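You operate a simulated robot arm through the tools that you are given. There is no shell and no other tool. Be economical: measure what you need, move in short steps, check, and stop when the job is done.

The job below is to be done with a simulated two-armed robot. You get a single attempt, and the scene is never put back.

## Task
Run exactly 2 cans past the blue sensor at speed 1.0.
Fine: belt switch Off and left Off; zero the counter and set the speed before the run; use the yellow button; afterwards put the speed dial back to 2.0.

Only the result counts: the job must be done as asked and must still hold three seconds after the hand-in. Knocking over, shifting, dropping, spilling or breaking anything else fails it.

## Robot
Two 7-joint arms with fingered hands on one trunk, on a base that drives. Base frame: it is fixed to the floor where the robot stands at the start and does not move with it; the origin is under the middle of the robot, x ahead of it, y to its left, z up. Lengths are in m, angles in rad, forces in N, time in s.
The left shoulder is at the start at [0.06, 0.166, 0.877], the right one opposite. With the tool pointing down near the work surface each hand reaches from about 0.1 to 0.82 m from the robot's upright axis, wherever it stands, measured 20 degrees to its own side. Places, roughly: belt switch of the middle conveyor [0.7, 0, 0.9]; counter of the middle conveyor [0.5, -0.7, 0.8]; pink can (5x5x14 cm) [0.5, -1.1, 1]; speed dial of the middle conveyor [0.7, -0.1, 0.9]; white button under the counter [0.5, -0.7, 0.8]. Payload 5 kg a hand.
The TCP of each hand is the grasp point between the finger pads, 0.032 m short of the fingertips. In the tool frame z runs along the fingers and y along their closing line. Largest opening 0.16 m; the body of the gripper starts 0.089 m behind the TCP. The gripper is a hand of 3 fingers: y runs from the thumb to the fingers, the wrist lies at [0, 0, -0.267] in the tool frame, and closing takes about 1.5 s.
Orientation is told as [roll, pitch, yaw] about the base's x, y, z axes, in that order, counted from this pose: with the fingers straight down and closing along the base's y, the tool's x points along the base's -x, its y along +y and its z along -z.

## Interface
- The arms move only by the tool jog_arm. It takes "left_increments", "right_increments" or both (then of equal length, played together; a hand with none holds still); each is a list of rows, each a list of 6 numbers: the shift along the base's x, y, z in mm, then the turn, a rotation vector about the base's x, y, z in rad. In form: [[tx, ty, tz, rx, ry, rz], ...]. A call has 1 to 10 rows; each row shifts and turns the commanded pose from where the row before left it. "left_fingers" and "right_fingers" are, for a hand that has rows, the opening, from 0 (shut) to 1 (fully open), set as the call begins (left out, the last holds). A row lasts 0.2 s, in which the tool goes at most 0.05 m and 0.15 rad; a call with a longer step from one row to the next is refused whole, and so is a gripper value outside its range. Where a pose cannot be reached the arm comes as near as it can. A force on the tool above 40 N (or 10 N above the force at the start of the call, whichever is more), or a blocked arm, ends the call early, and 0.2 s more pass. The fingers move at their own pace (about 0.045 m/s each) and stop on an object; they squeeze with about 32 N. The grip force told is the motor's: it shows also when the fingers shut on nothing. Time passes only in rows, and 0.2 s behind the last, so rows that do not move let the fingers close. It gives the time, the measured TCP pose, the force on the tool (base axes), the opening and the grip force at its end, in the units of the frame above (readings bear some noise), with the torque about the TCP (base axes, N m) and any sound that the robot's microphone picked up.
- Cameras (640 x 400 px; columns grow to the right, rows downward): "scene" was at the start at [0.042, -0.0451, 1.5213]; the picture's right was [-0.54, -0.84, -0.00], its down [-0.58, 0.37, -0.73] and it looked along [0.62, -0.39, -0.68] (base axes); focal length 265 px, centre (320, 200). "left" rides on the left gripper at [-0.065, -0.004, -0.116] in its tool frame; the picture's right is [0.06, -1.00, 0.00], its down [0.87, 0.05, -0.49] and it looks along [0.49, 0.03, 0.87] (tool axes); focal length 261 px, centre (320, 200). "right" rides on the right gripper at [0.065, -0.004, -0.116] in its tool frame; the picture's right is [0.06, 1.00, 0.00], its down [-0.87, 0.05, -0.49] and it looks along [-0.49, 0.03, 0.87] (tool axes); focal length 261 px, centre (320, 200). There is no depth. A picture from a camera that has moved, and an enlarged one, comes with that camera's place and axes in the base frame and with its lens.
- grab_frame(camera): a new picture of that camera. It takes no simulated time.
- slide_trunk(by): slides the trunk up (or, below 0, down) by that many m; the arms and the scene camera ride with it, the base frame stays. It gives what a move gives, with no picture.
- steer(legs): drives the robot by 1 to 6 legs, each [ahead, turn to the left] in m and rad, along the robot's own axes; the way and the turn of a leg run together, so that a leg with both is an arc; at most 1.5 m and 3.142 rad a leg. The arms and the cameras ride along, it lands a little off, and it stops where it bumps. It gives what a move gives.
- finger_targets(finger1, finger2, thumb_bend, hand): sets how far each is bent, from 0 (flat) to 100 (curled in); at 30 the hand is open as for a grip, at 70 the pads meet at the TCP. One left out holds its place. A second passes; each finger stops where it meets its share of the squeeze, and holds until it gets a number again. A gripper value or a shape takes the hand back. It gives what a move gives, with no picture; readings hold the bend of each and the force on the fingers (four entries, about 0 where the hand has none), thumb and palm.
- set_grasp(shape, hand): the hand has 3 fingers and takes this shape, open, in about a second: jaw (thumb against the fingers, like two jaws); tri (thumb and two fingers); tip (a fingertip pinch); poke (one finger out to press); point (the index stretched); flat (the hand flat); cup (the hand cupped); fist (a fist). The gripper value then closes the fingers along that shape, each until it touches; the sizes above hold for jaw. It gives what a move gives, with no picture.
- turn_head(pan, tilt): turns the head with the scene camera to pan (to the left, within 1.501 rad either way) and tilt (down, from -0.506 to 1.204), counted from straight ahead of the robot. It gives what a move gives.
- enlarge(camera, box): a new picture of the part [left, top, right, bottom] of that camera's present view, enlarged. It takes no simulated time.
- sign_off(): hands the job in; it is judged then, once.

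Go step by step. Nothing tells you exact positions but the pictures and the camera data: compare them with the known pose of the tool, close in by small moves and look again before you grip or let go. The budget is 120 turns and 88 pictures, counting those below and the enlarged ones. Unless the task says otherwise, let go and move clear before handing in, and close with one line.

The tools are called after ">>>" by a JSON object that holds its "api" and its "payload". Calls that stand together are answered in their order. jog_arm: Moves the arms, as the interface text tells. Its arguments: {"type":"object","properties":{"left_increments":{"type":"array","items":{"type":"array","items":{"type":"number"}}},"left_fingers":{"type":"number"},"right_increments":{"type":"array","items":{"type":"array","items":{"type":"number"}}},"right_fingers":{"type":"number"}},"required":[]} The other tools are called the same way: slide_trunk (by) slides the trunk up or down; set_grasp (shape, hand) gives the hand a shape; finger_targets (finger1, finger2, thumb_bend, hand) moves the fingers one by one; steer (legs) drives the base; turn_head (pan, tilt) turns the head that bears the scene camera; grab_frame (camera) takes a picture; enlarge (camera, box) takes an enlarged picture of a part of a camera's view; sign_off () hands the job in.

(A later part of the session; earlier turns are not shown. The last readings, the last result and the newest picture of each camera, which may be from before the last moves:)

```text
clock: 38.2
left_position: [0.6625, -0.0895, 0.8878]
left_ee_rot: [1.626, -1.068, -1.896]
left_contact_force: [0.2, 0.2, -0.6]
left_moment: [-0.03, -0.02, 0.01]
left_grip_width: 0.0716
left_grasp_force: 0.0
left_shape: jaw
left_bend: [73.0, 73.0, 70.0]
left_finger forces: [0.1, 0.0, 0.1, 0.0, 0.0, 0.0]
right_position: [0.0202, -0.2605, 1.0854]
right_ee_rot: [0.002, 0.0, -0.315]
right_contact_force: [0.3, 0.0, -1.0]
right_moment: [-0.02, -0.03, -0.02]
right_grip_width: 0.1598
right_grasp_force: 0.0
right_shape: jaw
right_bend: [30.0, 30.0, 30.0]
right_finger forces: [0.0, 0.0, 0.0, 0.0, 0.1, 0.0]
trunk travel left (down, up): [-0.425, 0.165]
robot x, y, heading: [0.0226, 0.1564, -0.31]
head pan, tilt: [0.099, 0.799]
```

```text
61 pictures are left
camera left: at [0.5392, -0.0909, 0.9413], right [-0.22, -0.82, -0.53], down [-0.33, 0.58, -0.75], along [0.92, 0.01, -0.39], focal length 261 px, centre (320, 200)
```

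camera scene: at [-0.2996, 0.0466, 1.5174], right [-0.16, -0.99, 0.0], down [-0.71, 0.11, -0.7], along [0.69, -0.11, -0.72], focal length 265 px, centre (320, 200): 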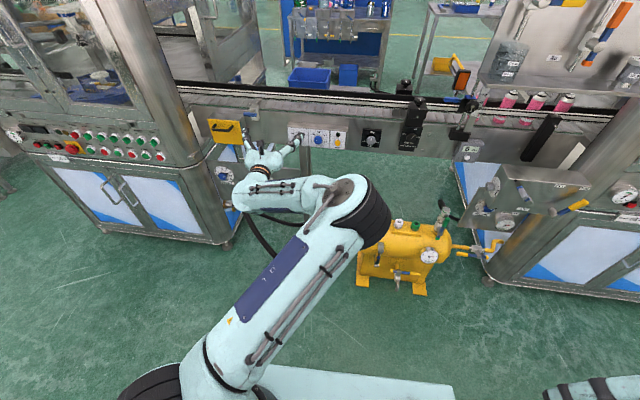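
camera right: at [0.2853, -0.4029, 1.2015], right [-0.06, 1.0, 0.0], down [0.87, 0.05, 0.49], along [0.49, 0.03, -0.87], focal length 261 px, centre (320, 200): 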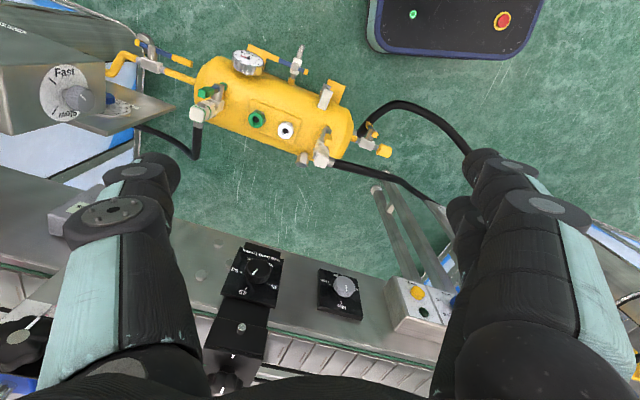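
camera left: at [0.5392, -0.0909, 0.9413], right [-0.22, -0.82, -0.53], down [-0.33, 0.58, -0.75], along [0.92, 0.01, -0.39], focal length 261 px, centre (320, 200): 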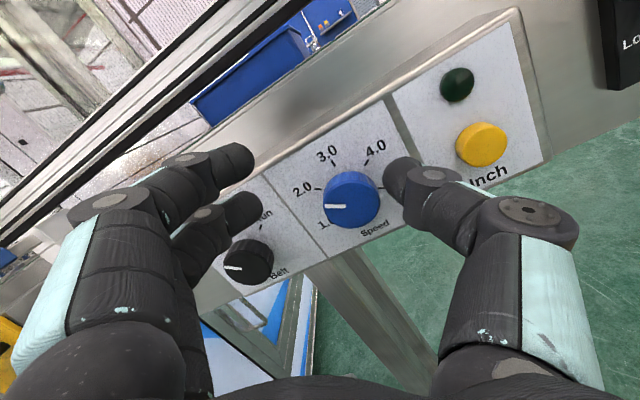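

The dial is slightly right and below the hand axis. I back off, re-centre on it, then advance.

>>> {"api": "jog_arm", "payload": {"left_increments": [[-24, 8, 0, 0, 0, 0], [5, -11, -22, 0, 0, 0], [0, 0, 0, 0, 0, 0], [15, -4, 0, 0, 0, 0], [14, -4, 0, 0, 0, 0], [0, 0, 0, 0, 0, 0]]}}

>>> {"api": "grab_frame", "payload": {"camera": "left"}}

```text
clock: 39.6
left_position: [0.672, -0.1009, 0.8659]
left_ee_rot: [1.626, -1.071, -1.899]
left_contact_force: [0.5, 0.1, 0.2]
left_moment: [0.0, 0.04, -0.01]
left_grip_width: 0.0717
left_grasp_force: 0.0
left_shape: jaw
left_bend: [73.0, 73.0, 70.0]
left_finger forces: [0.0, 0.1, 0.1, 0.0, 0.0, 0.0]
right_position: [0.0192, -0.2616, 1.0853]
right_ee_rot: [0.0, -0.001, -0.314]
right_contact_force: [-0.5, -0.4, -0.1]
right_moment: [0.0, 0.05, -0.05]
right_grip_width: 0.1599
right_grasp_force: 0.1
right_shape: jaw
right_bend: [30.0, 30.0, 30.0]
right_finger forces: [0.0, 0.0, 0.1, 0.1, 0.0, 0.0]
trunk travel left (down, up): [-0.425, 0.165]
robot x, y, heading: [0.0197, 0.16, -0.311]
head pan, tilt: [0.099, 0.799]
```

```text
60 pictures are left
camera left: at [0.5487, -0.1022, 0.9188], right [-0.22, -0.82, -0.53], down [-0.33, 0.58, -0.75], along [0.92, 0.01, -0.39], focal length 261 px, centre (320, 200)
```

left: 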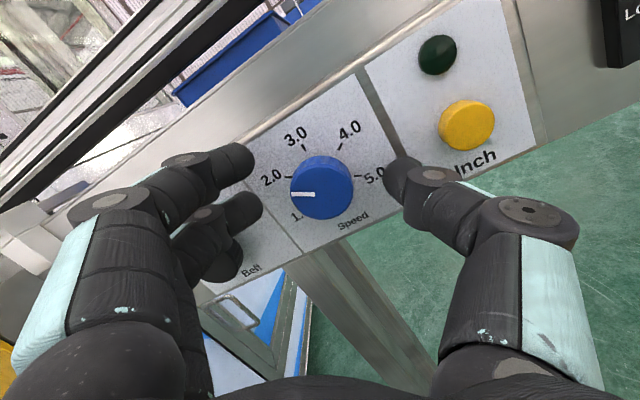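

The dial is centred; I close on it.

>>> {"api": "jog_arm", "payload": {"left_increments": [[2, -1, 0, 0, 0, 0], [0, 0, 0, 0, 0, 0], [0, 0, 0, 0, 0, 0], [0, 0, 0, 0, 0, 0], [0, 0, 0, 0, 0, 0], [0, 0, 0, 0, 0, 0]], "left_fingers": 0.1}}

>>> {"api": "enlarge", "payload": {"camera": "left", "box": [200, 70, 440, 270]}}

```text
clock: 41.0
left_position: [0.6753, -0.1014, 0.8667]
left_ee_rot: [1.624, -1.07, -1.898]
left_contact_force: [4.2, -2.2, -0.4]
left_moment: [-0.01, 0.01, -0.06]
left_grip_width: 0.023
left_grasp_force: 32.1
left_shape: jaw
left_bend: [71.0, 73.0, 70.0]
left_finger forces: [12.9, 14.0, 0.1, 0.0, 28.7, 0.0]
right_position: [0.0203, -0.2614, 1.0858]
right_ee_rot: [0.0, -0.001, -0.315]
right_contact_force: [-0.1, 0.0, 0.4]
right_moment: [0.02, 0.01, 0.01]
right_grip_width: 0.1601
right_grasp_force: 0.1
right_shape: jaw
right_bend: [30.0, 30.0, 30.0]
right_finger forces: [0.0, 0.0, 0.1, 0.1, 0.1, 0.1]
trunk travel left (down, up): [-0.425, 0.165]
robot x, y, heading: [0.0208, 0.1589, -0.31]
head pan, tilt: [0.099, 0.799]
```

```text
2.00 times, centred on (320, 170) of left
camera zoom: at [0.5511, -0.1031, 0.9189], right [-0.22, -0.82, -0.53], down [-0.33, 0.58, -0.75], along [0.92, 0.01, -0.39], focal length 521 px, centre (320, 260)
```

zoom: 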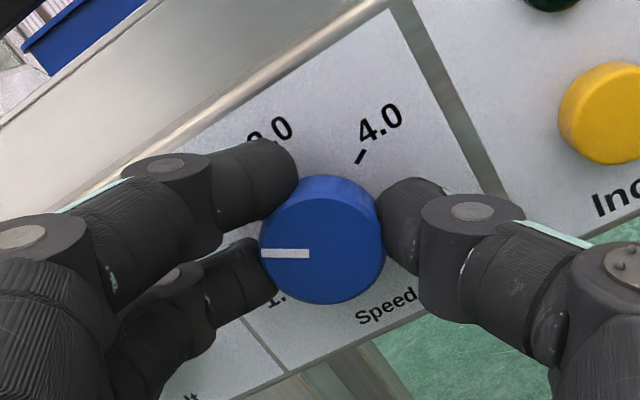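

Gripped. I turn counter-clockwise 1.047 rad.

>>> {"api": "jog_arm", "payload": {"left_increments": [[0, 0, 0, -0.1247, 0.04, 0], [0, 0, 0, -0.1247, 0.04, 0], [0, 0, 0, -0.1247, 0.04, 0], [0, 0, 0, -0.1247, 0.04, 0], [0, 0, 0, -0.1247, 0.04, 0], [0, 0, 0, -0.1247, 0.04, 0], [0, 0, 0, -0.1247, 0.04, 0], [0, 0, 0, -0.1247, 0.04, 0], [0, 0, 0, 0, 0, 0]]}}

>>> {"api": "enlarge", "payload": {"camera": "left", "box": [200, 70, 440, 270]}}

```text
clock: 43.0
left_position: [0.6753, -0.0993, 0.8668]
left_ee_rot: [-1.545, -1.022, 1.278]
left_contact_force: [10.9, 11.4, 3.8]
left_moment: [0.04, -0.04, 0.39]
left_grip_width: 0.0223
left_grasp_force: 32.2
left_shape: jaw
left_bend: [71.0, 72.0, 70.0]
left_finger forces: [21.1, 16.2, 0.0, 0.2, 25.1, 0.1]
right_position: [0.019, -0.2608, 1.0849]
right_ee_rot: [0.0, 0.0, -0.314]
right_contact_force: [-0.1, 0.9, -0.6]
right_moment: [0.01, -0.02, 0.01]
right_grip_width: 0.16
right_grasp_force: 0.1
right_shape: jaw
right_bend: [30.0, 30.0, 30.0]
right_finger forces: [0.1, 0.0, 0.1, 0.0, 0.1, 0.1]
trunk travel left (down, up): [-0.425, 0.165]
robot x, y, heading: [0.0252, 0.1578, -0.313]
head pan, tilt: [0.099, 0.799]
```

```text
2.00 times, centred on (320, 170) of left
camera zoom: at [0.5712, -0.0394, 0.9268], right [-0.23, -0.85, 0.47], down [-0.59, -0.26, -0.76], along [0.77, -0.45, -0.45], focal length 521 px, centre (320, 260)
```

zoom: 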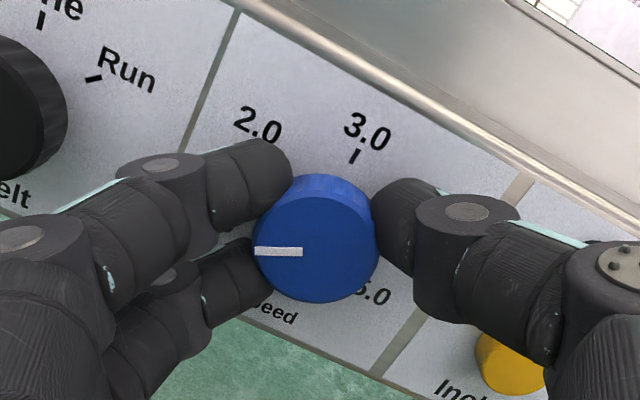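

The dial turned with the hand. I release, back off and unroll, then check the pointer.

>>> {"api": "jog_arm", "payload": {"left_increments": [[0, 0, 0, 0, 0, 0], [0, 0, 0, 0, 0, 0], [0, 0, 0, 0, 0, 0], [-29, 9, 0, 0, 0, 0], [-29, 9, 0, 0, 0, 0], [0, 0, 0, 0.133, -0.043, 0], [0, 0, 0, 0.133, -0.043, 0], [0, 0, 0, 0.133, -0.043, 0], [0, 0, 0, 0.124, -0.04, 0], [0, 0, 0, 0, 0, 0]], "left_fingers": 0.45}}

>>> {"api": "enlarge", "payload": {"camera": "left", "box": [140, 50, 460, 250]}}

```text
clock: 45.2
left_position: [0.6153, -0.083, 0.8671]
left_ee_rot: [2.673, -1.56, -2.944]
left_contact_force: [-0.3, -0.1, 1.1]
left_moment: [0.0, 0.0, 0.0]
left_grip_width: 0.0713
left_grasp_force: 0.0
left_shape: jaw
left_bend: [73.0, 73.0, 70.0]
left_finger forces: [0.0, 0.0, 0.1, 0.0, 0.1, 0.0]
right_position: [0.0191, -0.2618, 1.0844]
right_ee_rot: [0.0, 0.0, -0.316]
right_contact_force: [-0.2, 0.6, -0.4]
right_moment: [-0.04, 0.02, 0.01]
right_grip_width: 0.1596
right_grasp_force: 0.0
right_shape: jaw
right_bend: [30.0, 30.0, 30.0]
right_finger forces: [0.0, 0.1, 0.1, 0.0, 0.0, 0.0]
trunk travel left (down, up): [-0.425, 0.165]
robot x, y, heading: [0.0265, 0.1561, -0.314]
head pan, tilt: [0.099, 0.799]
```

```text
2.00 times, centred on (300, 150) of left
camera zoom: at [0.5013, -0.0562, 0.9313], right [-0.27, -0.96, -0.07], down [-0.45, 0.19, -0.87], along [0.85, -0.2, -0.48], focal length 521 px, centre (360, 300)
```

zoom: 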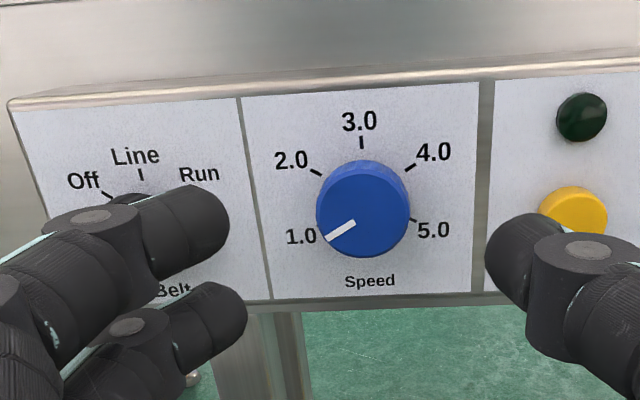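

The dial reads about 1.0. I zoom tightly to verify.

>>> {"api": "enlarge", "payload": {"camera": "left", "box": [265, 95, 377, 200]}}

```text
3.81 times, centred on (321, 148) of left
camera zoom: at [0.5013, -0.0562, 0.9313], right [-0.27, -0.96, -0.07], down [-0.45, 0.19, -0.87], along [0.85, -0.2, -0.48], focal length 993 px, centre (316, 400)
```

zoom: 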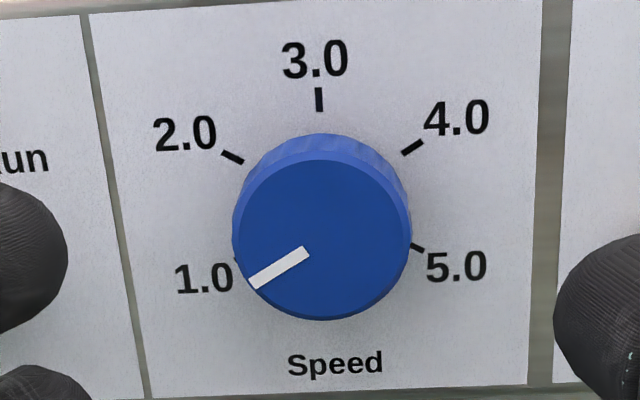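

The dial reads 1.0 within reading accuracy. Next the counter: I look at it and the sensor from here.

>>> {"api": "turn_head", "payload": {"pan": -0.65, "tilt": 0.65}}

>>> {"api": "grab_frame", "payload": {"camera": "scene"}}

```text
clock: 46.3
left_position: [0.6156, -0.0823, 0.8664]
left_ee_rot: [2.796, -1.562, -3.069]
left_contact_force: [-0.8, 0.5, 0.0]
left_moment: [0.0, 0.03, 0.01]
left_grip_width: 0.0712
left_grasp_force: 0.1
left_shape: jaw
left_bend: [73.0, 73.0, 70.0]
left_finger forces: [0.0, 0.0, 0.0, 0.0, 0.0, 0.1]
right_position: [0.0194, -0.2617, 1.0831]
right_ee_rot: [0.001, -0.002, -0.314]
right_contact_force: [-0.6, -0.2, 0.4]
right_moment: [0.0, -0.02, 0.02]
right_grip_width: 0.16
right_grasp_force: 0.0
right_shape: jaw
right_bend: [30.0, 30.0, 30.0]
right_finger forces: [0.0, 0.0, 0.1, 0.0, 0.0, 0.1]
trunk travel left (down, up): [-0.425, 0.165]
robot x, y, heading: [0.021, 0.1588, -0.311]
head pan, tilt: [-0.649, 0.649]
```

```text
55 pictures are left
camera scene: at [0.0457, 0.0955, 1.5299], right [-0.82, -0.57, 0.0], down [-0.35, 0.5, -0.8], along [0.46, -0.65, -0.6], focal length 265 px, centre (320, 200)
```

scene: 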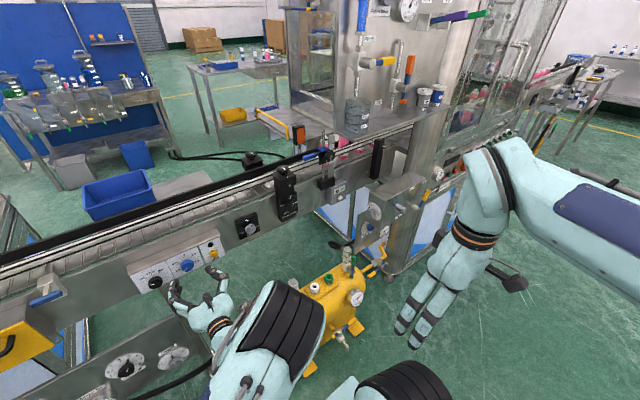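

>>> {"api": "enlarge", "payload": {"camera": "scene", "box": [260, 110, 420, 270]}}

```text
2.50 times, centred on (340, 190) of scene
camera zoom: at [0.0457, 0.0955, 1.5299], right [-0.82, -0.57, 0.0], down [-0.35, 0.5, -0.8], along [0.46, -0.65, -0.6], focal length 662 px, centre (270, 225)
```

zoom: 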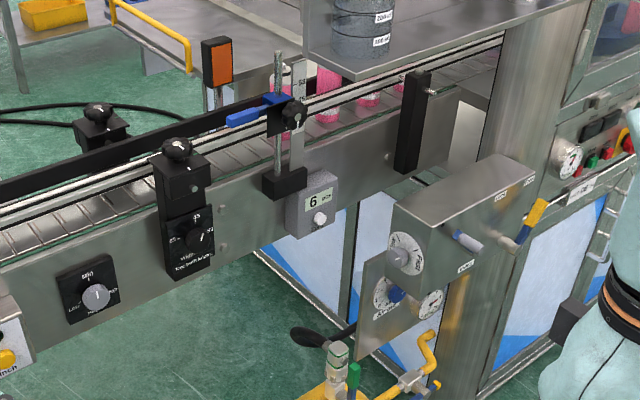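

The counter's white button is at ≈(0.525,-0.74,0.815). I raise and retract the left hand, give it a poke shape, and turn the base to face the counter, staying clear of the yellow tank.

>>> {"api": "jog_arm", "payload": {"left_increments": [[-30, 10, 20, 0, 0, 0], [-20, 6, 40, 0, 0, 0], [0, 0, 40, 0, 0, 0], [0, 0, 40, 0, 0, 0]]}}

>>> {"api": "set_grasp", "payload": {"hand": "left", "shape": "poke"}}

>>> {"api": "steer", "payload": {"legs": [[0, -0.72], [0.12, 0]]}}

>>> {"api": "grab_frame", "payload": {"camera": "left"}}

```text
clock: 47.3
left_position: [0.5705, -0.0626, 1.0076]
left_ee_rot: [2.42, -1.562, -2.684]
left_contact_force: [1.0, -0.6, -0.1]
left_moment: [-0.02, 0.0, 0.03]
left_grip_width: 0.0712
left_grasp_force: 0.0
left_shape: jaw
left_bend: [73.0, 73.0, 70.0]
left_finger forces: [0.0, 0.0, 0.0, 0.0, 0.1, 0.0]
right_position: [0.0188, -0.2625, 1.0859]
right_ee_rot: [0.001, 0.001, -0.313]
right_contact_force: [-0.1, -0.7, 0.0]
right_moment: [0.04, 0.06, -0.04]
right_grip_width: 0.16
right_grasp_force: 0.1
right_shape: jaw
right_bend: [30.0, 30.0, 30.0]
right_finger forces: [0.0, 0.0, 0.1, 0.0, 0.0, 0.0]
trunk travel left (down, up): [-0.425, 0.165]
robot x, y, heading: [0.0226, 0.1593, -0.312]
head pan, tilt: [-0.649, 0.649]
```

```text
clock: 48.2
left_position: [0.5684, -0.0643, 1.0083]
left_ee_rot: [2.625, -1.561, -2.89]
left_contact_force: [0.7, 0.0, -0.2]
left_moment: [0.03, -0.01, 0.02]
left_grip_width: 0.0002
left_grasp_force: 0.0
left_shape: poke
left_bend: [100.0, 100.0, 46.0]
left_finger forces: [0.0, 0.0, 0.0, 0.1, 0.0, 0.0]
right_position: [0.0198, -0.2615, 1.0833]
right_ee_rot: [-0.001, 0.0, -0.315]
right_contact_force: [1.1, -0.5, 0.1]
right_moment: [0.0, 0.01, -0.03]
right_grip_width: 0.16
right_grasp_force: 0.0
right_shape: jaw
right_bend: [30.0, 30.0, 30.0]
right_finger forces: [0.0, 0.0, 0.0, 0.0, 0.1, 0.0]
trunk travel left (down, up): [-0.425, 0.165]
robot x, y, heading: [0.0225, 0.1577, -0.311]
head pan, tilt: [-0.649, 0.649]
```

```text
clock: 51.4
left_position: [0.3518, -0.4693, 1.008]
left_ee_rot: [2.634, -1.564, 2.668]
left_contact_force: [0.2, 0.5, 0.1]
left_moment: [0.02, 0.03, 0.03]
left_grip_width: 0.0
left_grasp_force: 0.0
left_shape: poke
left_bend: [100.0, 100.0, 46.0]
left_finger forces: [0.1, 0.0, 0.1, 0.0, 0.1, 0.1]
right_position: [-0.1932, -0.2588, 1.0852]
right_ee_rot: [0.0, 0.001, -1.028]
right_contact_force: [-0.2, 0.4, -0.1]
right_moment: [0.02, 0.02, -0.01]
right_grip_width: 0.16
right_grasp_force: 0.1
right_shape: jaw
right_bend: [30.0, 30.0, 30.0]
right_finger forces: [0.1, 0.0, 0.0, 0.1, 0.0, 0.0]
trunk travel left (down, up): [-0.425, 0.165]
robot x, y, heading: [0.0843, 0.0547, -1.029]
head pan, tilt: [-0.649, 0.649]
```

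```text
53 pictures are left
camera left: at [0.2835, -0.3761, 1.0716], right [-0.83, -0.56, -0.07], down [-0.22, 0.44, -0.87], along [0.51, -0.71, -0.49], focal length 261 px, centre (320, 200)
```

left: 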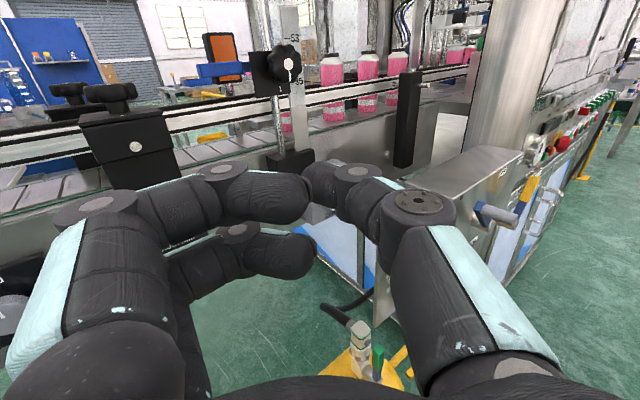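

The poke shape doesn't give a clear finger; I try "point".

>>> {"api": "set_grasp", "payload": {"hand": "left", "shape": "point"}}

>>> {"api": "grab_frame", "payload": {"camera": "left"}}

```text
clock: 52.3
left_position: [0.353, -0.4687, 1.0083]
left_ee_rot: [2.668, -1.564, 2.638]
left_contact_force: [-0.1, 0.2, 0.0]
left_moment: [0.02, -0.01, 0.02]
left_grip_width: 0.0
left_grasp_force: 0.0
left_shape: point
left_bend: [38.0, 100.0, 42.0]
left_finger forces: [0.0, 0.0, 0.0, 0.1, 0.1, 0.0]
right_position: [-0.1927, -0.2576, 1.0856]
right_ee_rot: [0.0, 0.001, -1.027]
right_contact_force: [-0.8, 1.1, 0.4]
right_moment: [0.01, -0.01, 0.04]
right_grip_width: 0.1598
right_grasp_force: 0.0
right_shape: jaw
right_bend: [30.0, 30.0, 30.0]
right_finger forces: [0.1, 0.1, 0.0, 0.0, 0.0, 0.0]
trunk travel left (down, up): [-0.425, 0.165]
robot x, y, heading: [0.0833, 0.0571, -1.021]
head pan, tilt: [-0.649, 0.649]
```

```text
52 pictures are left
camera left: at [0.2836, -0.3755, 1.0719], right [-0.83, -0.56, -0.07], down [-0.22, 0.44, -0.87], along [0.51, -0.71, -0.49], focal length 261 px, centre (320, 200)
```

left: 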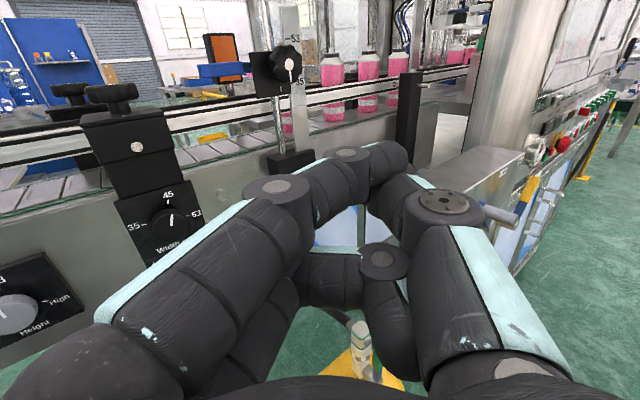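

I try an explicit pose: thumb extended, fingers curled, to make a single poking digit.

>>> {"api": "finger_targets", "payload": {"hand": "left", "finger1": 100, "finger2": 100, "thumb_bend": 45}}

>>> {"api": "grab_frame", "payload": {"camera": "left"}}

```text
clock: 53.3
left_position: [0.3511, -0.4699, 1.0069]
left_ee_rot: [2.666, -1.562, 2.639]
left_contact_force: [-0.1, 0.4, 0.2]
left_moment: [0.03, 0.0, 0.0]
left_grip_width: 0.0613
left_grasp_force: 0.0
left_shape: fingers
left_bend: [100.0, 100.0, 45.0]
left_finger forces: [0.1, 0.1, 0.0, 0.1, 0.0, 0.1]
right_position: [-0.193, -0.2581, 1.0854]
right_ee_rot: [-0.001, -0.001, -1.027]
right_contact_force: [-0.2, 1.0, 0.8]
right_moment: [0.0, -0.03, -0.02]
right_grip_width: 0.1602
right_grasp_force: 0.1
right_shape: jaw
right_bend: [30.0, 30.0, 30.0]
right_finger forces: [0.0, 0.0, 0.1, 0.1, 0.0, 0.0]
trunk travel left (down, up): [-0.425, 0.165]
robot x, y, heading: [0.0831, 0.0571, -1.029]
head pan, tilt: [-0.649, 0.649]
```

```text
51 pictures are left
camera left: at [0.2835, -0.3755, 1.0719], right [-0.83, -0.56, -0.07], down [-0.22, 0.44, -0.87], along [0.51, -0.71, -0.48], focal length 261 px, centre (320, 200)
```

left: 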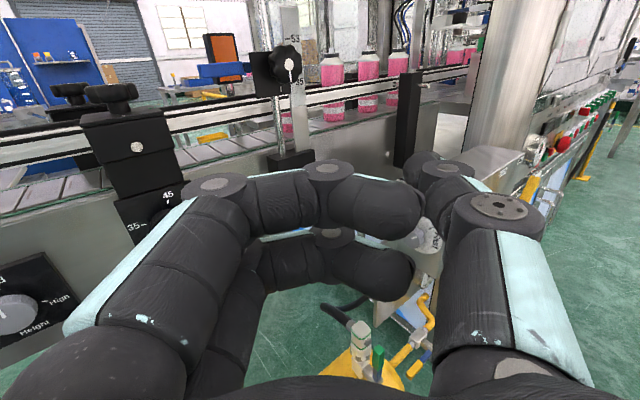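

The extended thumb now leads the curled fingers by ~45 mm. I yaw the hand toward the counter's normal and move part of the way, then look.

>>> {"api": "jog_arm", "payload": {"left_increments": [[15, -25, -10, 0, 0, 0.1], [15, -25, -20, 0, 0, 0.1], [15, -25, -30, 0, 0, 0.1], [15, -25, -30, 0, 0, 0.1], [15, -25, -30, 0, 0, 0], [0, 0, 0, 0, 0, 0]]}}

>>> {"api": "grab_frame", "payload": {"camera": "left"}}

```text
clock: 54.7
left_position: [0.4275, -0.5924, 0.8881]
left_ee_rot: [2.718, -1.565, 2.984]
left_contact_force: [0.1, 0.5, 0.1]
left_moment: [0.0, 0.0, 0.0]
left_grip_width: 0.0616
left_grasp_force: 0.1
left_shape: fingers
left_bend: [100.0, 100.0, 45.0]
left_finger forces: [0.1, 0.0, 0.0, 0.1, 0.0, 0.0]
right_position: [-0.1934, -0.2588, 1.0852]
right_ee_rot: [0.001, -0.001, -1.028]
right_contact_force: [-0.3, 0.6, 0.2]
right_moment: [-0.01, 0.02, -0.03]
right_grip_width: 0.1599
right_grasp_force: 0.0
right_shape: jaw
right_bend: [30.0, 30.0, 30.0]
right_finger forces: [0.0, 0.0, 0.0, 0.0, 0.0, 0.1]
trunk travel left (down, up): [-0.425, 0.165]
robot x, y, heading: [0.0815, 0.0568, -1.021]
head pan, tilt: [-0.649, 0.649]
```

```text
50 pictures are left
camera left: at [0.3265, -0.5328, 0.9527], right [-0.55, -0.84, -0.07], down [-0.38, 0.31, -0.87], along [0.75, -0.45, -0.48], focal length 261 px, centre (320, 200)
```

left: 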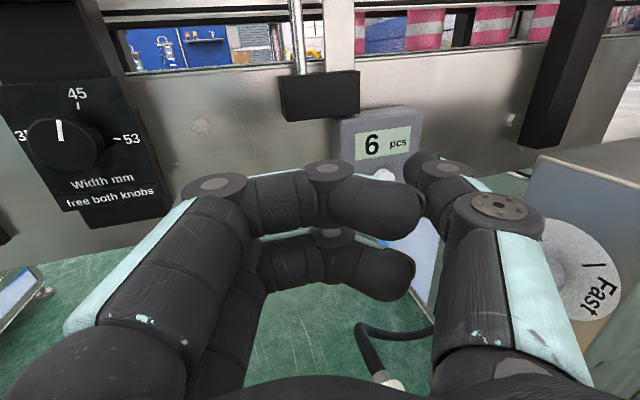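

The button triangulates to ≈(0.525,-0.742,0.826), counter reads 6. I bring the thumb tip to 3 cm in front of it.

>>> {"api": "jog_arm", "payload": {"left_increments": [[20, -20, -20, 0, 0, 0], [20, -20, -21, 0, 0, 0], [20, -20, -21, 0, 0, 0], [0, 0, 0, 0, 0, 0]]}}

>>> {"api": "grab_frame", "payload": {"camera": "left"}}

```text
clock: 55.7
left_position: [0.4968, -0.6158, 0.8766]
left_ee_rot: [2.675, -1.564, 3.025]
left_contact_force: [-0.2, 0.6, -0.6]
left_moment: [-0.03, -0.02, 0.01]
left_grip_width: 0.0614
left_grasp_force: 0.1
left_shape: fingers
left_bend: [100.0, 100.0, 45.0]
left_finger forces: [0.0, 0.0, 0.1, 0.0, 0.0, 0.0]
left hand out of reach, approached as far as the arm can: row 1, 2, 3
right_position: [-0.1953, -0.2588, 1.0849]
right_ee_rot: [0.002, 0.0, -1.03]
right_contact_force: [0.0, 0.6, -0.6]
right_moment: [-0.02, -0.01, -0.02]
right_grip_width: 0.1601
right_grasp_force: 0.0
right_shape: jaw
right_bend: [30.0, 30.0, 30.0]
right_finger forces: [0.0, 0.0, 0.0, 0.0, 0.0, 0.0]
trunk travel left (down, up): [-0.425, 0.165]
robot x, y, heading: [0.0845, 0.0581, -1.022]
head pan, tilt: [-0.649, 0.649]
```

```text
49 pictures are left
camera left: at [0.3959, -0.5571, 0.9414], right [-0.55, -0.83, -0.07], down [-0.37, 0.31, -0.87], along [0.75, -0.45, -0.48], focal length 261 px, centre (320, 200)
```

left: 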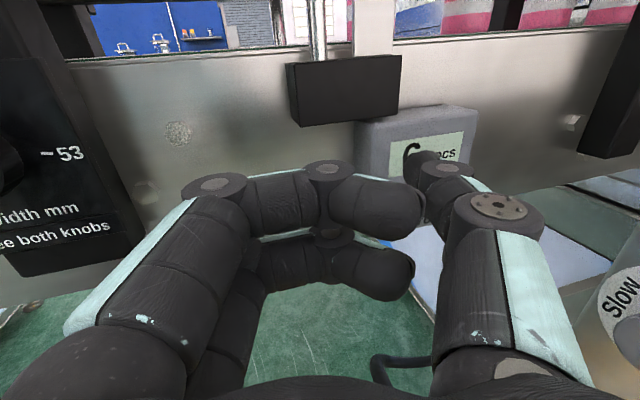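

Low reach is the limit here; I retreat slightly and lower the trunk by 0.12 m so the hand works above shoulder level.

>>> {"api": "jog_arm", "payload": {"left_increments": [[-35, 10, 25, 0, 0, 0], [-30, 10, 35, 0, 0, 0], [0, 0, 40, 0, 0, 0], [0, 0, 0, 0, 0, 0]]}}

>>> {"api": "slide_trunk", "payload": {"by": -0.12}}

```text
clock: 56.7
left_position: [0.4334, -0.596, 0.9779]
left_ee_rot: [2.691, -1.564, 3.012]
left_contact_force: [-0.7, -0.5, -0.3]
left_moment: [-0.02, 0.03, 0.03]
left_grip_width: 0.0615
left_grasp_force: 0.0
left_shape: fingers
left_bend: [100.0, 100.0, 45.0]
left_finger forces: [0.1, 0.0, 0.1, 0.0, 0.0, 0.0]
right_position: [-0.1931, -0.258, 1.085]
right_ee_rot: [-0.001, -0.001, -1.028]
right_contact_force: [0.0, 0.5, -1.0]
right_moment: [-0.04, 0.02, 0.0]
right_grip_width: 0.16
right_grasp_force: 0.0
right_shape: jaw
right_bend: [30.0, 30.0, 30.0]
right_finger forces: [0.1, 0.0, 0.0, 0.1, 0.0, 0.0]
trunk travel left (down, up): [-0.425, 0.165]
robot x, y, heading: [0.0791, 0.0587, -1.023]
head pan, tilt: [-0.649, 0.649]
```

```text
clock: 58.2
left_position: [0.4333, -0.5967, 0.8568]
left_ee_rot: [2.726, -1.565, 2.977]
left_contact_force: [0.6, -0.1, 0.2]
left_moment: [0.0, -0.01, 0.0]
left_grip_width: 0.0615
left_grasp_force: 0.0
left_shape: fingers
left_bend: [100.0, 100.0, 45.0]
left_finger forces: [0.0, 0.0, 0.0, 0.0, 0.1, 0.0]
right_position: [-0.1929, -0.258, 0.9643]
right_ee_rot: [0.0, -0.001, -1.028]
right_contact_force: [-0.7, 0.4, 0.3]
right_moment: [0.01, 0.01, -0.02]
right_grip_width: 0.1598
right_grasp_force: 0.1
right_shape: jaw
right_bend: [30.0, 30.0, 30.0]
right_finger forces: [0.1, 0.0, 0.1, 0.0, 0.0, 0.0]
trunk travel left (down, up): [-0.305, 0.285]
robot x, y, heading: [0.0838, 0.0565, -1.023]
head pan, tilt: [-0.649, 0.649]
```

Now I bring the thumb tip in front of the button again.

>>> {"api": "jog_arm", "payload": {"left_increments": [[10, -28, -15, 0, 0, 0], [20, -28, -16, 0, 0, 0], [20, 0, 0, 0, 0, 0], [0, 0, 0, 0, 0, 0]]}}

>>> {"api": "grab_frame", "payload": {"camera": "left"}}

```text
clock: 59.2
left_position: [0.4812, -0.6534, 0.8258]
left_ee_rot: [2.716, -1.565, 2.987]
left_contact_force: [-0.5, -0.7, 1.3]
left_moment: [-0.01, 0.03, -0.03]
left_grip_width: 0.0616
left_grasp_force: 0.1
left_shape: fingers
left_bend: [100.0, 100.0, 45.0]
left_finger forces: [0.0, 0.0, 0.1, 0.0, 0.0, 0.1]
right_position: [-0.1932, -0.2592, 0.9647]
right_ee_rot: [0.001, 0.0, -1.028]
right_contact_force: [0.4, -0.5, 0.4]
right_moment: [-0.03, 0.01, 0.01]
right_grip_width: 0.1597
right_grasp_force: 0.2
right_shape: jaw
right_bend: [30.0, 30.0, 30.0]
right_finger forces: [0.0, 0.0, 0.0, 0.1, 0.1, 0.0]
trunk travel left (down, up): [-0.305, 0.285]
robot x, y, heading: [0.0846, 0.0564, -1.025]
head pan, tilt: [-0.649, 0.649]
```

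```text
48 pictures are left
camera left: at [0.3811, -0.5934, 0.8899], right [-0.55, -0.84, -0.07], down [-0.38, 0.31, -0.87], along [0.75, -0.45, -0.48], focal length 261 px, centre (320, 200)
```

left: 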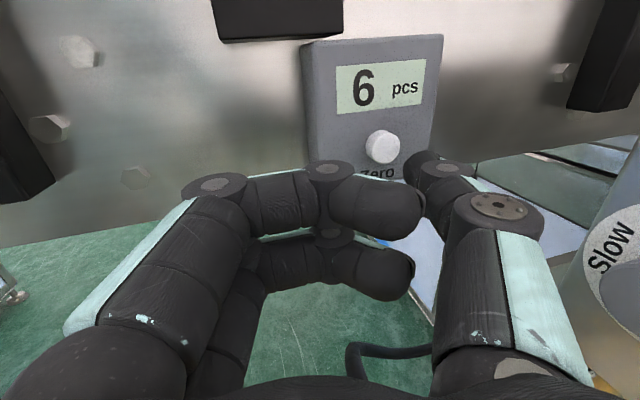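

The "Zero" button is close, just ahead-left of the thumb tip. I advance part way.

>>> {"api": "jog_arm", "payload": {"left_increments": [[14, -4, 0, 0, 0, 0], [12, -3, 0, 0, 0, 0], [0, 0, 0, 0, 0, 0]]}}

>>> {"api": "enlarge", "payload": {"camera": "left", "box": [290, 30, 530, 230]}}

```text
clock: 60.0
left_position: [0.5082, -0.6594, 0.8253]
left_ee_rot: [2.71, -1.564, 2.993]
left_contact_force: [-2.9, 1.5, -0.1]
left_moment: [0.03, 0.04, -0.18]
left_grip_width: 0.0617
left_grasp_force: 1.9
left_shape: fingers
left_bend: [100.0, 100.0, 45.0]
left_finger forces: [0.0, 0.0, 0.0, 0.1, 3.1, 0.0]
right_position: [-0.1928, -0.2579, 0.9639]
right_ee_rot: [0.001, 0.0, -1.029]
right_contact_force: [0.3, 0.1, 0.4]
right_moment: [0.02, 0.0, 0.01]
right_grip_width: 0.1599
right_grasp_force: 0.1
right_shape: jaw
right_bend: [30.0, 30.0, 30.0]
right_finger forces: [0.0, 0.1, 0.1, 0.1, 0.0, 0.0]
trunk travel left (down, up): [-0.305, 0.285]
robot x, y, heading: [0.0832, 0.0591, -1.027]
head pan, tilt: [-0.649, 0.649]
heard: click
```

```text
2.00 times, centred on (410, 130) of left
camera zoom: at [0.4079, -0.5997, 0.8902], right [-0.55, -0.83, -0.07], down [-0.38, 0.31, -0.87], along [0.75, -0.45, -0.48], focal length 521 px, centre (140, 340)
```

zoom: 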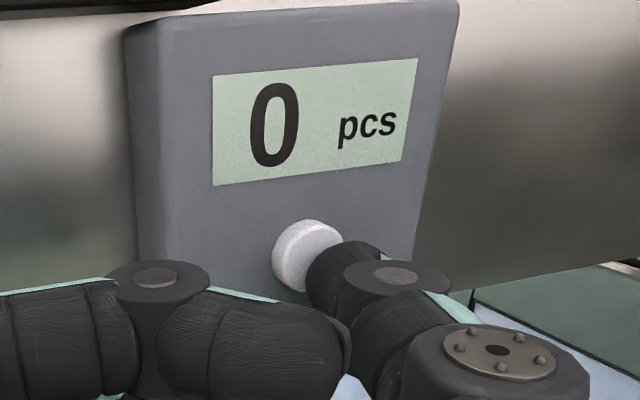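

Click heard and the counter shows 0. I retract, and drive the base back to the panel.

>>> {"api": "jog_arm", "payload": {"left_increments": [[-28, 8, 0, 0, 0, 0], [-24, 34, 20, 0, 0, -0.094], [-24, 34, 20, 0, 0, -0.094], [-24, 34, 20, 0, 0, -0.094], [-24, 34, 20, 0, 0, -0.094], [-24, 34, 20, 0, 0, -0.094], [0, 0, 0, 0, 0, 0]]}}

>>> {"api": "steer", "payload": {"legs": [[-0.12, 0], [0, 0.715]]}}

>>> {"api": "grab_frame", "payload": {"camera": "left"}}

>>> {"api": "grab_frame", "payload": {"camera": "scene"}}

```text
clock: 61.6
left_position: [0.3608, -0.4821, 0.9251]
left_ee_rot: [2.792, -1.564, 2.44]
left_contact_force: [-0.1, 0.2, 0.2]
left_moment: [0.0, -0.01, -0.04]
left_grip_width: 0.0615
left_grasp_force: 0.1
left_shape: fingers
left_bend: [100.0, 100.0, 45.0]
left_finger forces: [0.1, 0.0, 0.0, 0.0, 0.2, 0.0]
right_position: [-0.1922, -0.2587, 0.964]
right_ee_rot: [-0.002, 0.0, -1.028]
right_contact_force: [-0.3, -0.3, 0.6]
right_moment: [-0.01, -0.03, 0.01]
right_grip_width: 0.1599
right_grasp_force: 0.0
right_shape: jaw
right_bend: [30.0, 30.0, 30.0]
right_finger forces: [0.0, 0.0, 0.0, 0.0, 0.0, 0.1]
trunk travel left (down, up): [-0.305, 0.285]
robot x, y, heading: [0.0847, 0.0559, -1.024]
head pan, tilt: [-0.649, 0.649]
```

```text
clock: 64.8
left_position: [0.5851, -0.067, 0.9259]
left_ee_rot: [2.697, -1.563, -3.031]
left_contact_force: [-0.4, 1.0, 0.8]
left_moment: [-0.02, -0.04, 0.0]
left_grip_width: 0.0613
left_grasp_force: 0.0
left_shape: fingers
left_bend: [100.0, 100.0, 45.0]
left_finger forces: [0.0, 0.0, 0.1, 0.0, 0.0, 0.0]
right_position: [0.0182, -0.2612, 0.9648]
right_ee_rot: [0.0, 0.0, -0.314]
right_contact_force: [0.8, -0.1, 0.3]
right_moment: [-0.01, 0.02, 0.01]
right_grip_width: 0.16
right_grasp_force: 0.1
right_shape: jaw
right_bend: [30.0, 30.0, 30.0]
right_finger forces: [0.1, 0.0, 0.0, 0.1, 0.0, 0.0]
trunk travel left (down, up): [-0.305, 0.285]
robot x, y, heading: [0.0244, 0.1585, -0.311]
head pan, tilt: [-0.649, 0.649]
```

```text
46 pictures are left
camera left: at [0.4726, -0.0337, 0.99], right [-0.33, -0.94, -0.07], down [-0.44, 0.21, -0.87], along [0.84, -0.26, -0.48], focal length 261 px, centre (320, 200)
```

left: 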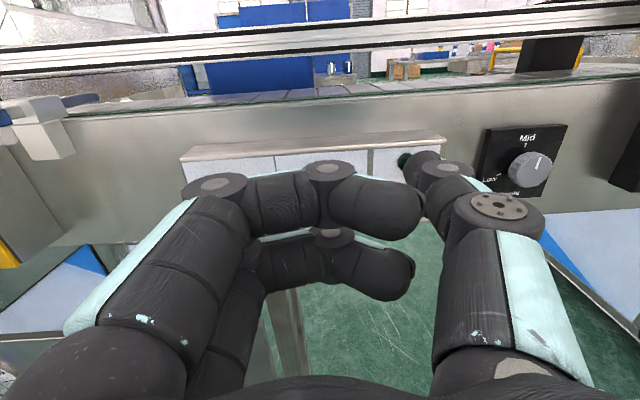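

```text
45 pictures are left
camera scene: at [0.0455, 0.0956, 1.4099], right [-0.82, -0.57, 0.0], down [-0.35, 0.49, -0.8], along [0.46, -0.65, -0.6], focal length 265 px, centre (320, 200)
```

scene: 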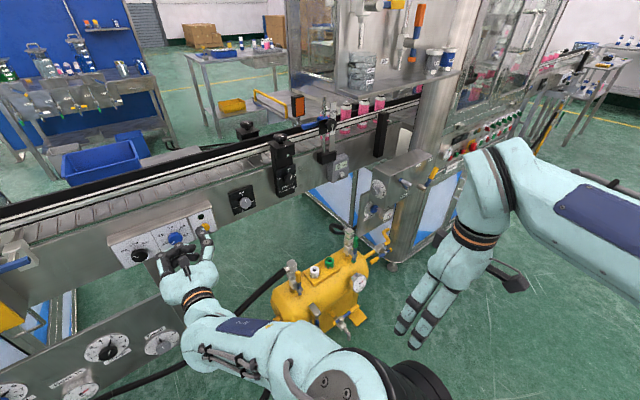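

I zoom on the sensor and cans to plan the monitoring during the run.

>>> {"api": "enlarge", "payload": {"camera": "scene", "box": [270, 70, 430, 200]}}

```text
3.08 times, centred on (350, 135) of scene
camera zoom: at [0.0455, 0.0956, 1.4099], right [-0.82, -0.57, 0.0], down [-0.35, 0.49, -0.8], along [0.46, -0.65, -0.6], focal length 814 px, centre (228, 400)
```

zoom: 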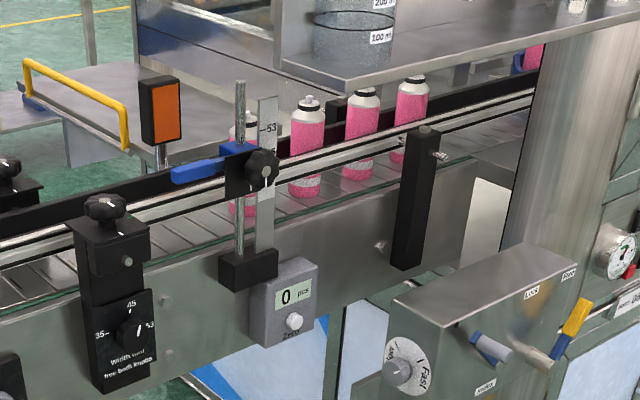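

The cans sit upstream (right) of the sensor, spaced evenly; counter 0. I position the thumb in front of the yellow Inch button.

>>> {"api": "jog_arm", "payload": {"left_increments": [[-8, -10, -36, 0, 0, 0], [-8, -14, -36, 0, 0, 0], [0, 0, 0, 0, 0, 0]]}}

>>> {"api": "grab_frame", "payload": {"camera": "left"}}

```text
clock: 65.5
left_position: [0.5688, -0.0901, 0.8512]
left_ee_rot: [2.683, -1.563, -3.018]
left_contact_force: [0.2, 0.6, -0.1]
left_moment: [-0.04, -0.02, -0.02]
left_grip_width: 0.0616
left_grasp_force: 0.3
left_shape: fingers
left_bend: [100.0, 100.0, 45.0]
left_finger forces: [0.0, 0.0, 0.1, 0.1, 0.0, 0.0]
right_position: [0.0192, -0.2612, 0.9646]
right_ee_rot: [-0.001, -0.002, -0.315]
right_contact_force: [-0.4, -0.4, -0.3]
right_moment: [0.0, 0.01, 0.03]
right_grip_width: 0.1599
right_grasp_force: 0.1
right_shape: jaw
right_bend: [30.0, 30.0, 30.0]
right_finger forces: [0.0, 0.1, 0.1, 0.0, 0.1, 0.1]
trunk travel left (down, up): [-0.305, 0.285]
robot x, y, heading: [0.025, 0.1608, -0.312]
head pan, tilt: [-0.649, 0.649]
```

```text
43 pictures are left
camera left: at [0.4569, -0.0567, 0.9161], right [-0.33, -0.94, -0.07], down [-0.44, 0.21, -0.87], along [0.84, -0.26, -0.48], focal length 261 px, centre (320, 200)
```

left: 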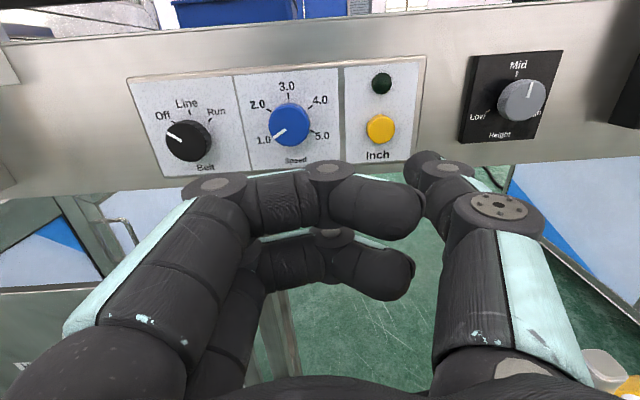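

>>> {"api": "enlarge", "payload": {"camera": "left", "box": [125, 55, 435, 185]}}

```text
2.06 times, centred on (280, 120) of left
camera zoom: at [0.4569, -0.0567, 0.9161], right [-0.33, -0.94, -0.07], down [-0.44, 0.21, -0.87], along [0.84, -0.26, -0.48], focal length 538 px, centre (403, 365)
```

zoom: 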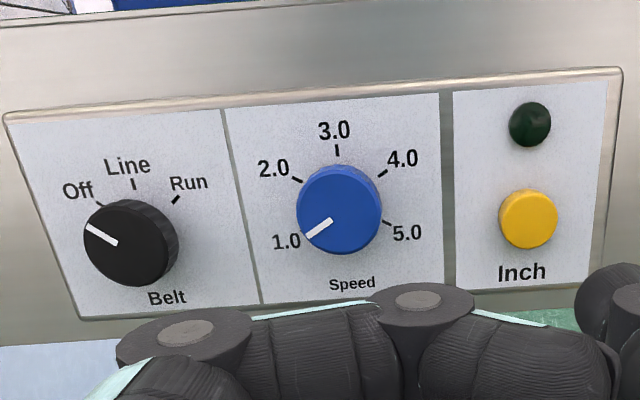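

Switch Off, dial 1.0 confirmed, lamp dark. The thumb tip is on line with the button, ~85 mm away; I advance 65 mm and look.

>>> {"api": "jog_arm", "payload": {"left_increments": [[31, -10, 0, 0, 0, 0], [31, -10, 0, 0, 0, 0], [0, 0, 0, 0, 0, 0]]}}

>>> {"api": "enlarge", "payload": {"camera": "left", "box": [290, 30, 530, 230]}}

>>> {"api": "turn_head", "payload": {"pan": -0.69, "tilt": 0.45}}

>>> {"api": "grab_frame", "payload": {"camera": "scene"}}

```text
clock: 66.3
left_position: [0.6325, -0.113, 0.8521]
left_ee_rot: [2.719, -1.565, -3.055]
left_contact_force: [-0.2, -0.3, 0.0]
left_moment: [-0.01, -0.01, -0.02]
left_grip_width: 0.0616
left_grasp_force: 0.1
left_shape: fingers
left_bend: [100.0, 100.0, 45.0]
left_finger forces: [0.0, 0.0, 0.1, 0.0, 0.0, 0.0]
right_position: [0.0189, -0.2628, 0.9653]
right_ee_rot: [-0.001, -0.001, -0.313]
right_contact_force: [0.0, -0.8, -0.3]
right_moment: [-0.02, 0.02, -0.02]
right_grip_width: 0.1601
right_grasp_force: 0.0
right_shape: jaw
right_bend: [30.0, 30.0, 30.0]
right_finger forces: [0.0, 0.0, 0.0, 0.0, 0.0, 0.0]
trunk travel left (down, up): [-0.305, 0.285]
robot x, y, heading: [0.0216, 0.1569, -0.314]
head pan, tilt: [-0.649, 0.649]
```

```text
2.00 times, centred on (410, 130) of left
camera zoom: at [0.5193, -0.0788, 0.9168], right [-0.33, -0.94, -0.07], down [-0.44, 0.21, -0.87], along [0.84, -0.26, -0.48], focal length 521 px, centre (140, 340)
```

zoom: 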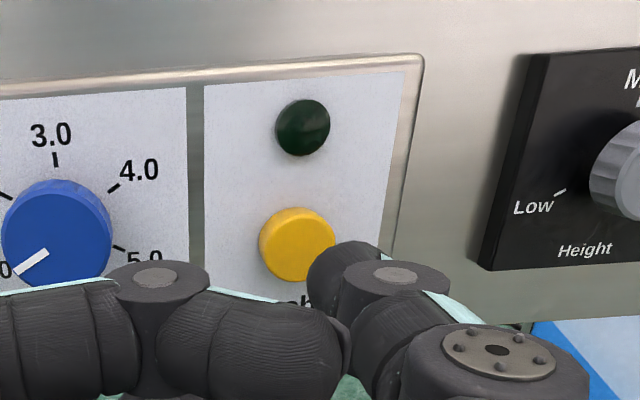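

```text
clock: 67.1
left_position: [0.6314, -0.113, 0.8528]
left_ee_rot: [2.697, -1.564, -3.032]
left_contact_force: [0.8, 0.0, 0.1]
left_moment: [0.01, 0.01, 0.01]
left_grip_width: 0.0615
left_grasp_force: 0.0
left_shape: fingers
left_bend: [100.0, 100.0, 45.0]
left_finger forces: [0.0, 0.0, 0.1, 0.0, 0.0, 0.0]
right_position: [0.0199, -0.2607, 0.9655]
right_ee_rot: [0.0, 0.0, -0.315]
right_contact_force: [0.5, 0.8, -0.1]
right_moment: [0.01, 0.0, 0.02]
right_grip_width: 0.1602
right_grasp_force: 0.0
right_shape: jaw
right_bend: [30.0, 30.0, 30.0]
right_finger forces: [0.0, 0.0, 0.0, 0.0, 0.0, 0.0]
trunk travel left (down, up): [-0.305, 0.285]
robot x, y, heading: [0.0235, 0.1602, -0.309]
head pan, tilt: [-0.689, 0.45]
```

```text
40 pictures are left
camera scene: at [0.0453, 0.0893, 1.4277], right [-0.84, -0.54, 0.0], down [-0.24, 0.37, -0.9], along [0.49, -0.76, -0.44], focal length 265 px, centre (320, 200)
```

scene: 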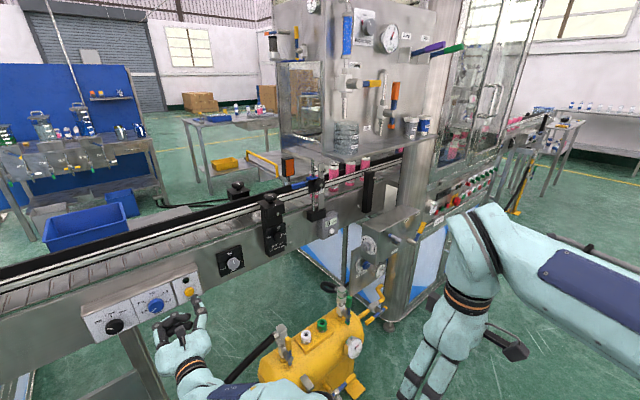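

The tip is just low-right of the button, ~2 cm away. I centre it and creep forward.

>>> {"api": "jog_arm", "payload": {"left_increments": [[10, 3, 3, 0, 0, 0], [0, 0, 0, 0, 0, 0]]}}

>>> {"api": "enlarge", "payload": {"camera": "scene", "box": [260, 130, 400, 250]}}

```text
clock: 67.7
left_position: [0.641, -0.1083, 0.8552]
left_ee_rot: [2.725, -1.564, -3.059]
left_contact_force: [-0.7, 0.2, 0.1]
left_moment: [0.03, -0.05, -0.02]
left_grip_width: 0.0617
left_grasp_force: 0.0
left_shape: fingers
left_bend: [100.0, 100.0, 45.0]
left_finger forces: [0.0, 0.1, 0.0, 0.1, 0.0, 0.1]
right_position: [0.0196, -0.2622, 0.9642]
right_ee_rot: [0.001, 0.0, -0.314]
right_contact_force: [0.2, 0.5, 0.5]
right_moment: [0.02, 0.0, -0.01]
right_grip_width: 0.1602
right_grasp_force: 0.1
right_shape: jaw
right_bend: [30.0, 30.0, 30.0]
right_finger forces: [0.0, 0.0, 0.0, 0.0, 0.0, 0.0]
trunk travel left (down, up): [-0.305, 0.285]
robot x, y, heading: [0.021, 0.1602, -0.306]
head pan, tilt: [-0.689, 0.45]
```

```text
3.33 times, centred on (330, 190) of scene
camera zoom: at [0.0454, 0.0893, 1.4277], right [-0.84, -0.54, 0.0], down [-0.24, 0.37, -0.9], along [0.49, -0.76, -0.44], focal length 882 px, centre (287, 233)
```

zoom: 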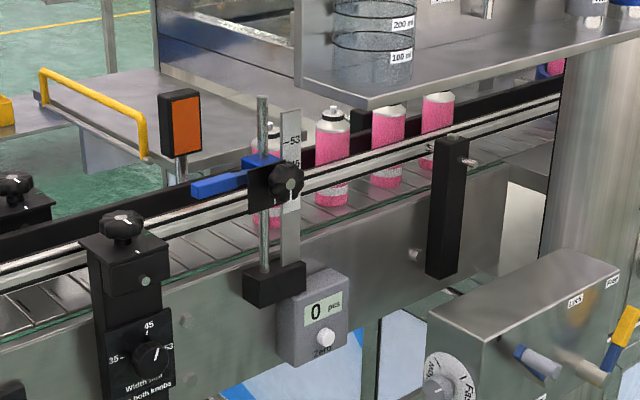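

I probe forward 6 mm and back within the same call so that any press is brief.

>>> {"api": "jog_arm", "payload": {"left_increments": [[6, -2, 0, 0, 0, 0], [-6, 2, 0, 0, 0, 0]]}}

>>> {"api": "jog_arm", "payload": {"left_increments": [[9, -3, 0, 0, 0, 0], [-9, 3, 0, 0, 0, 0]]}}

```text
clock: 68.3
left_position: [0.6418, -0.1091, 0.8554]
left_ee_rot: [2.741, -1.565, -3.077]
left_contact_force: [-0.4, -0.5, -0.2]
left_moment: [0.04, -0.02, 0.0]
left_grip_width: 0.0614
left_grasp_force: 0.0
left_shape: fingers
left_bend: [100.0, 100.0, 45.0]
left_finger forces: [0.1, 0.0, 0.0, 0.0, 0.0, 0.0]
right_position: [0.0193, -0.2619, 0.9644]
right_ee_rot: [-0.001, 0.001, -0.313]
right_contact_force: [0.2, 0.8, 0.5]
right_moment: [-0.04, 0.02, 0.0]
right_grip_width: 0.1599
right_grasp_force: 0.0
right_shape: jaw
right_bend: [30.0, 30.0, 30.0]
right_finger forces: [0.1, 0.0, 0.0, 0.0, 0.0, 0.0]
trunk travel left (down, up): [-0.305, 0.285]
robot x, y, heading: [0.0213, 0.1569, -0.31]
head pan, tilt: [-0.689, 0.45]
```

```text
clock: 68.9
left_position: [0.6412, -0.1078, 0.8557]
left_ee_rot: [2.759, -1.563, -3.094]
left_contact_force: [0.2, -0.2, -0.1]
left_moment: [0.02, 0.04, -0.01]
left_grip_width: 0.0613
left_grasp_force: 0.0
left_shape: fingers
left_bend: [100.0, 100.0, 45.0]
left_finger forces: [0.1, 0.0, 0.1, 0.0, 0.1, 0.1]
right_position: [0.019, -0.2609, 0.9656]
right_ee_rot: [0.001, 0.0, -0.314]
right_contact_force: [-0.3, 1.1, -0.5]
right_moment: [-0.01, 0.03, 0.02]
right_grip_width: 0.16
right_grasp_force: 0.0
right_shape: jaw
right_bend: [30.0, 30.0, 30.0]
right_finger forces: [0.0, 0.1, 0.0, 0.0, 0.1, 0.0]
trunk travel left (down, up): [-0.305, 0.285]
robot x, y, heading: [0.0252, 0.1594, -0.308]
head pan, tilt: [-0.689, 0.45]
```

No contact yet; I probe deeper.

>>> {"api": "jog_arm", "payload": {"left_increments": [[12, -4, 0, 0, 0, 0], [-12, 4, 0, 0, 0, 0]]}}

>>> {"api": "enlarge", "payload": {"camera": "left", "box": [290, 30, 530, 230]}}

```text
clock: 69.5
left_position: [0.6397, -0.1089, 0.855]
left_ee_rot: [2.781, -1.565, -3.117]
left_contact_force: [0.4, 0.4, -1.1]
left_moment: [0.0, -0.03, 0.01]
left_grip_width: 0.0616
left_grasp_force: 0.1
left_shape: fingers
left_bend: [100.0, 100.0, 45.0]
left_finger forces: [0.0, 0.0, 0.0, 0.1, 0.0, 0.0]
right_position: [0.0197, -0.2613, 0.9645]
right_ee_rot: [-0.001, 0.0, -0.314]
right_contact_force: [0.8, -0.4, 0.5]
right_moment: [0.0, -0.02, 0.01]
right_grip_width: 0.1598
right_grasp_force: 0.1
right_shape: jaw
right_bend: [30.0, 30.0, 30.0]
right_finger forces: [0.1, 0.1, 0.1, 0.1, 0.0, 0.0]
trunk travel left (down, up): [-0.305, 0.285]
robot x, y, heading: [0.021, 0.1579, -0.307]
head pan, tilt: [-0.689, 0.45]
```

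```text
2.00 times, centred on (410, 130) of left
camera zoom: at [0.5283, -0.0744, 0.9198], right [-0.33, -0.94, -0.06], down [-0.44, 0.21, -0.87], along [0.84, -0.26, -0.48], focal length 521 px, centre (140, 340)
```

zoom: 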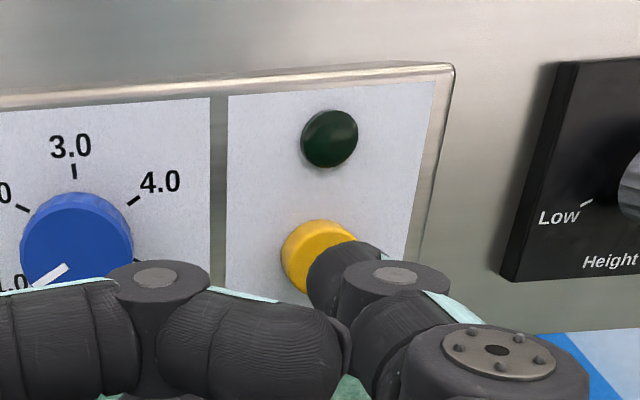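

>>> {"api": "jog_arm", "payload": {"left_increments": [[15, -5, 0, 0, 0, 0], [-13, 4, 0, 0, 0, 0]]}}

```text
clock: 70.1
left_position: [0.6426, -0.1101, 0.8567]
left_ee_rot: [2.73, -1.565, -3.067]
left_contact_force: [-0.3, -0.7, -0.9]
left_moment: [0.0, -0.03, -0.01]
left_grip_width: 0.0618
left_grasp_force: 0.1
left_shape: fingers
left_bend: [100.0, 100.0, 45.0]
left_finger forces: [0.1, 0.0, 0.0, 0.0, 0.1, 0.0]
right_position: [0.0187, -0.262, 0.9634]
right_ee_rot: [0.001, 0.001, -0.316]
right_contact_force: [0.5, 0.3, -0.2]
right_moment: [0.0, -0.01, 0.0]
right_grip_width: 0.1602
right_grasp_force: 0.0
right_shape: jaw
right_bend: [30.0, 30.0, 30.0]
right_finger forces: [0.1, 0.0, 0.1, 0.1, 0.0, 0.0]
trunk travel left (down, up): [-0.305, 0.285]
robot x, y, heading: [0.025, 0.1589, -0.307]
head pan, tilt: [-0.689, 0.45]
```

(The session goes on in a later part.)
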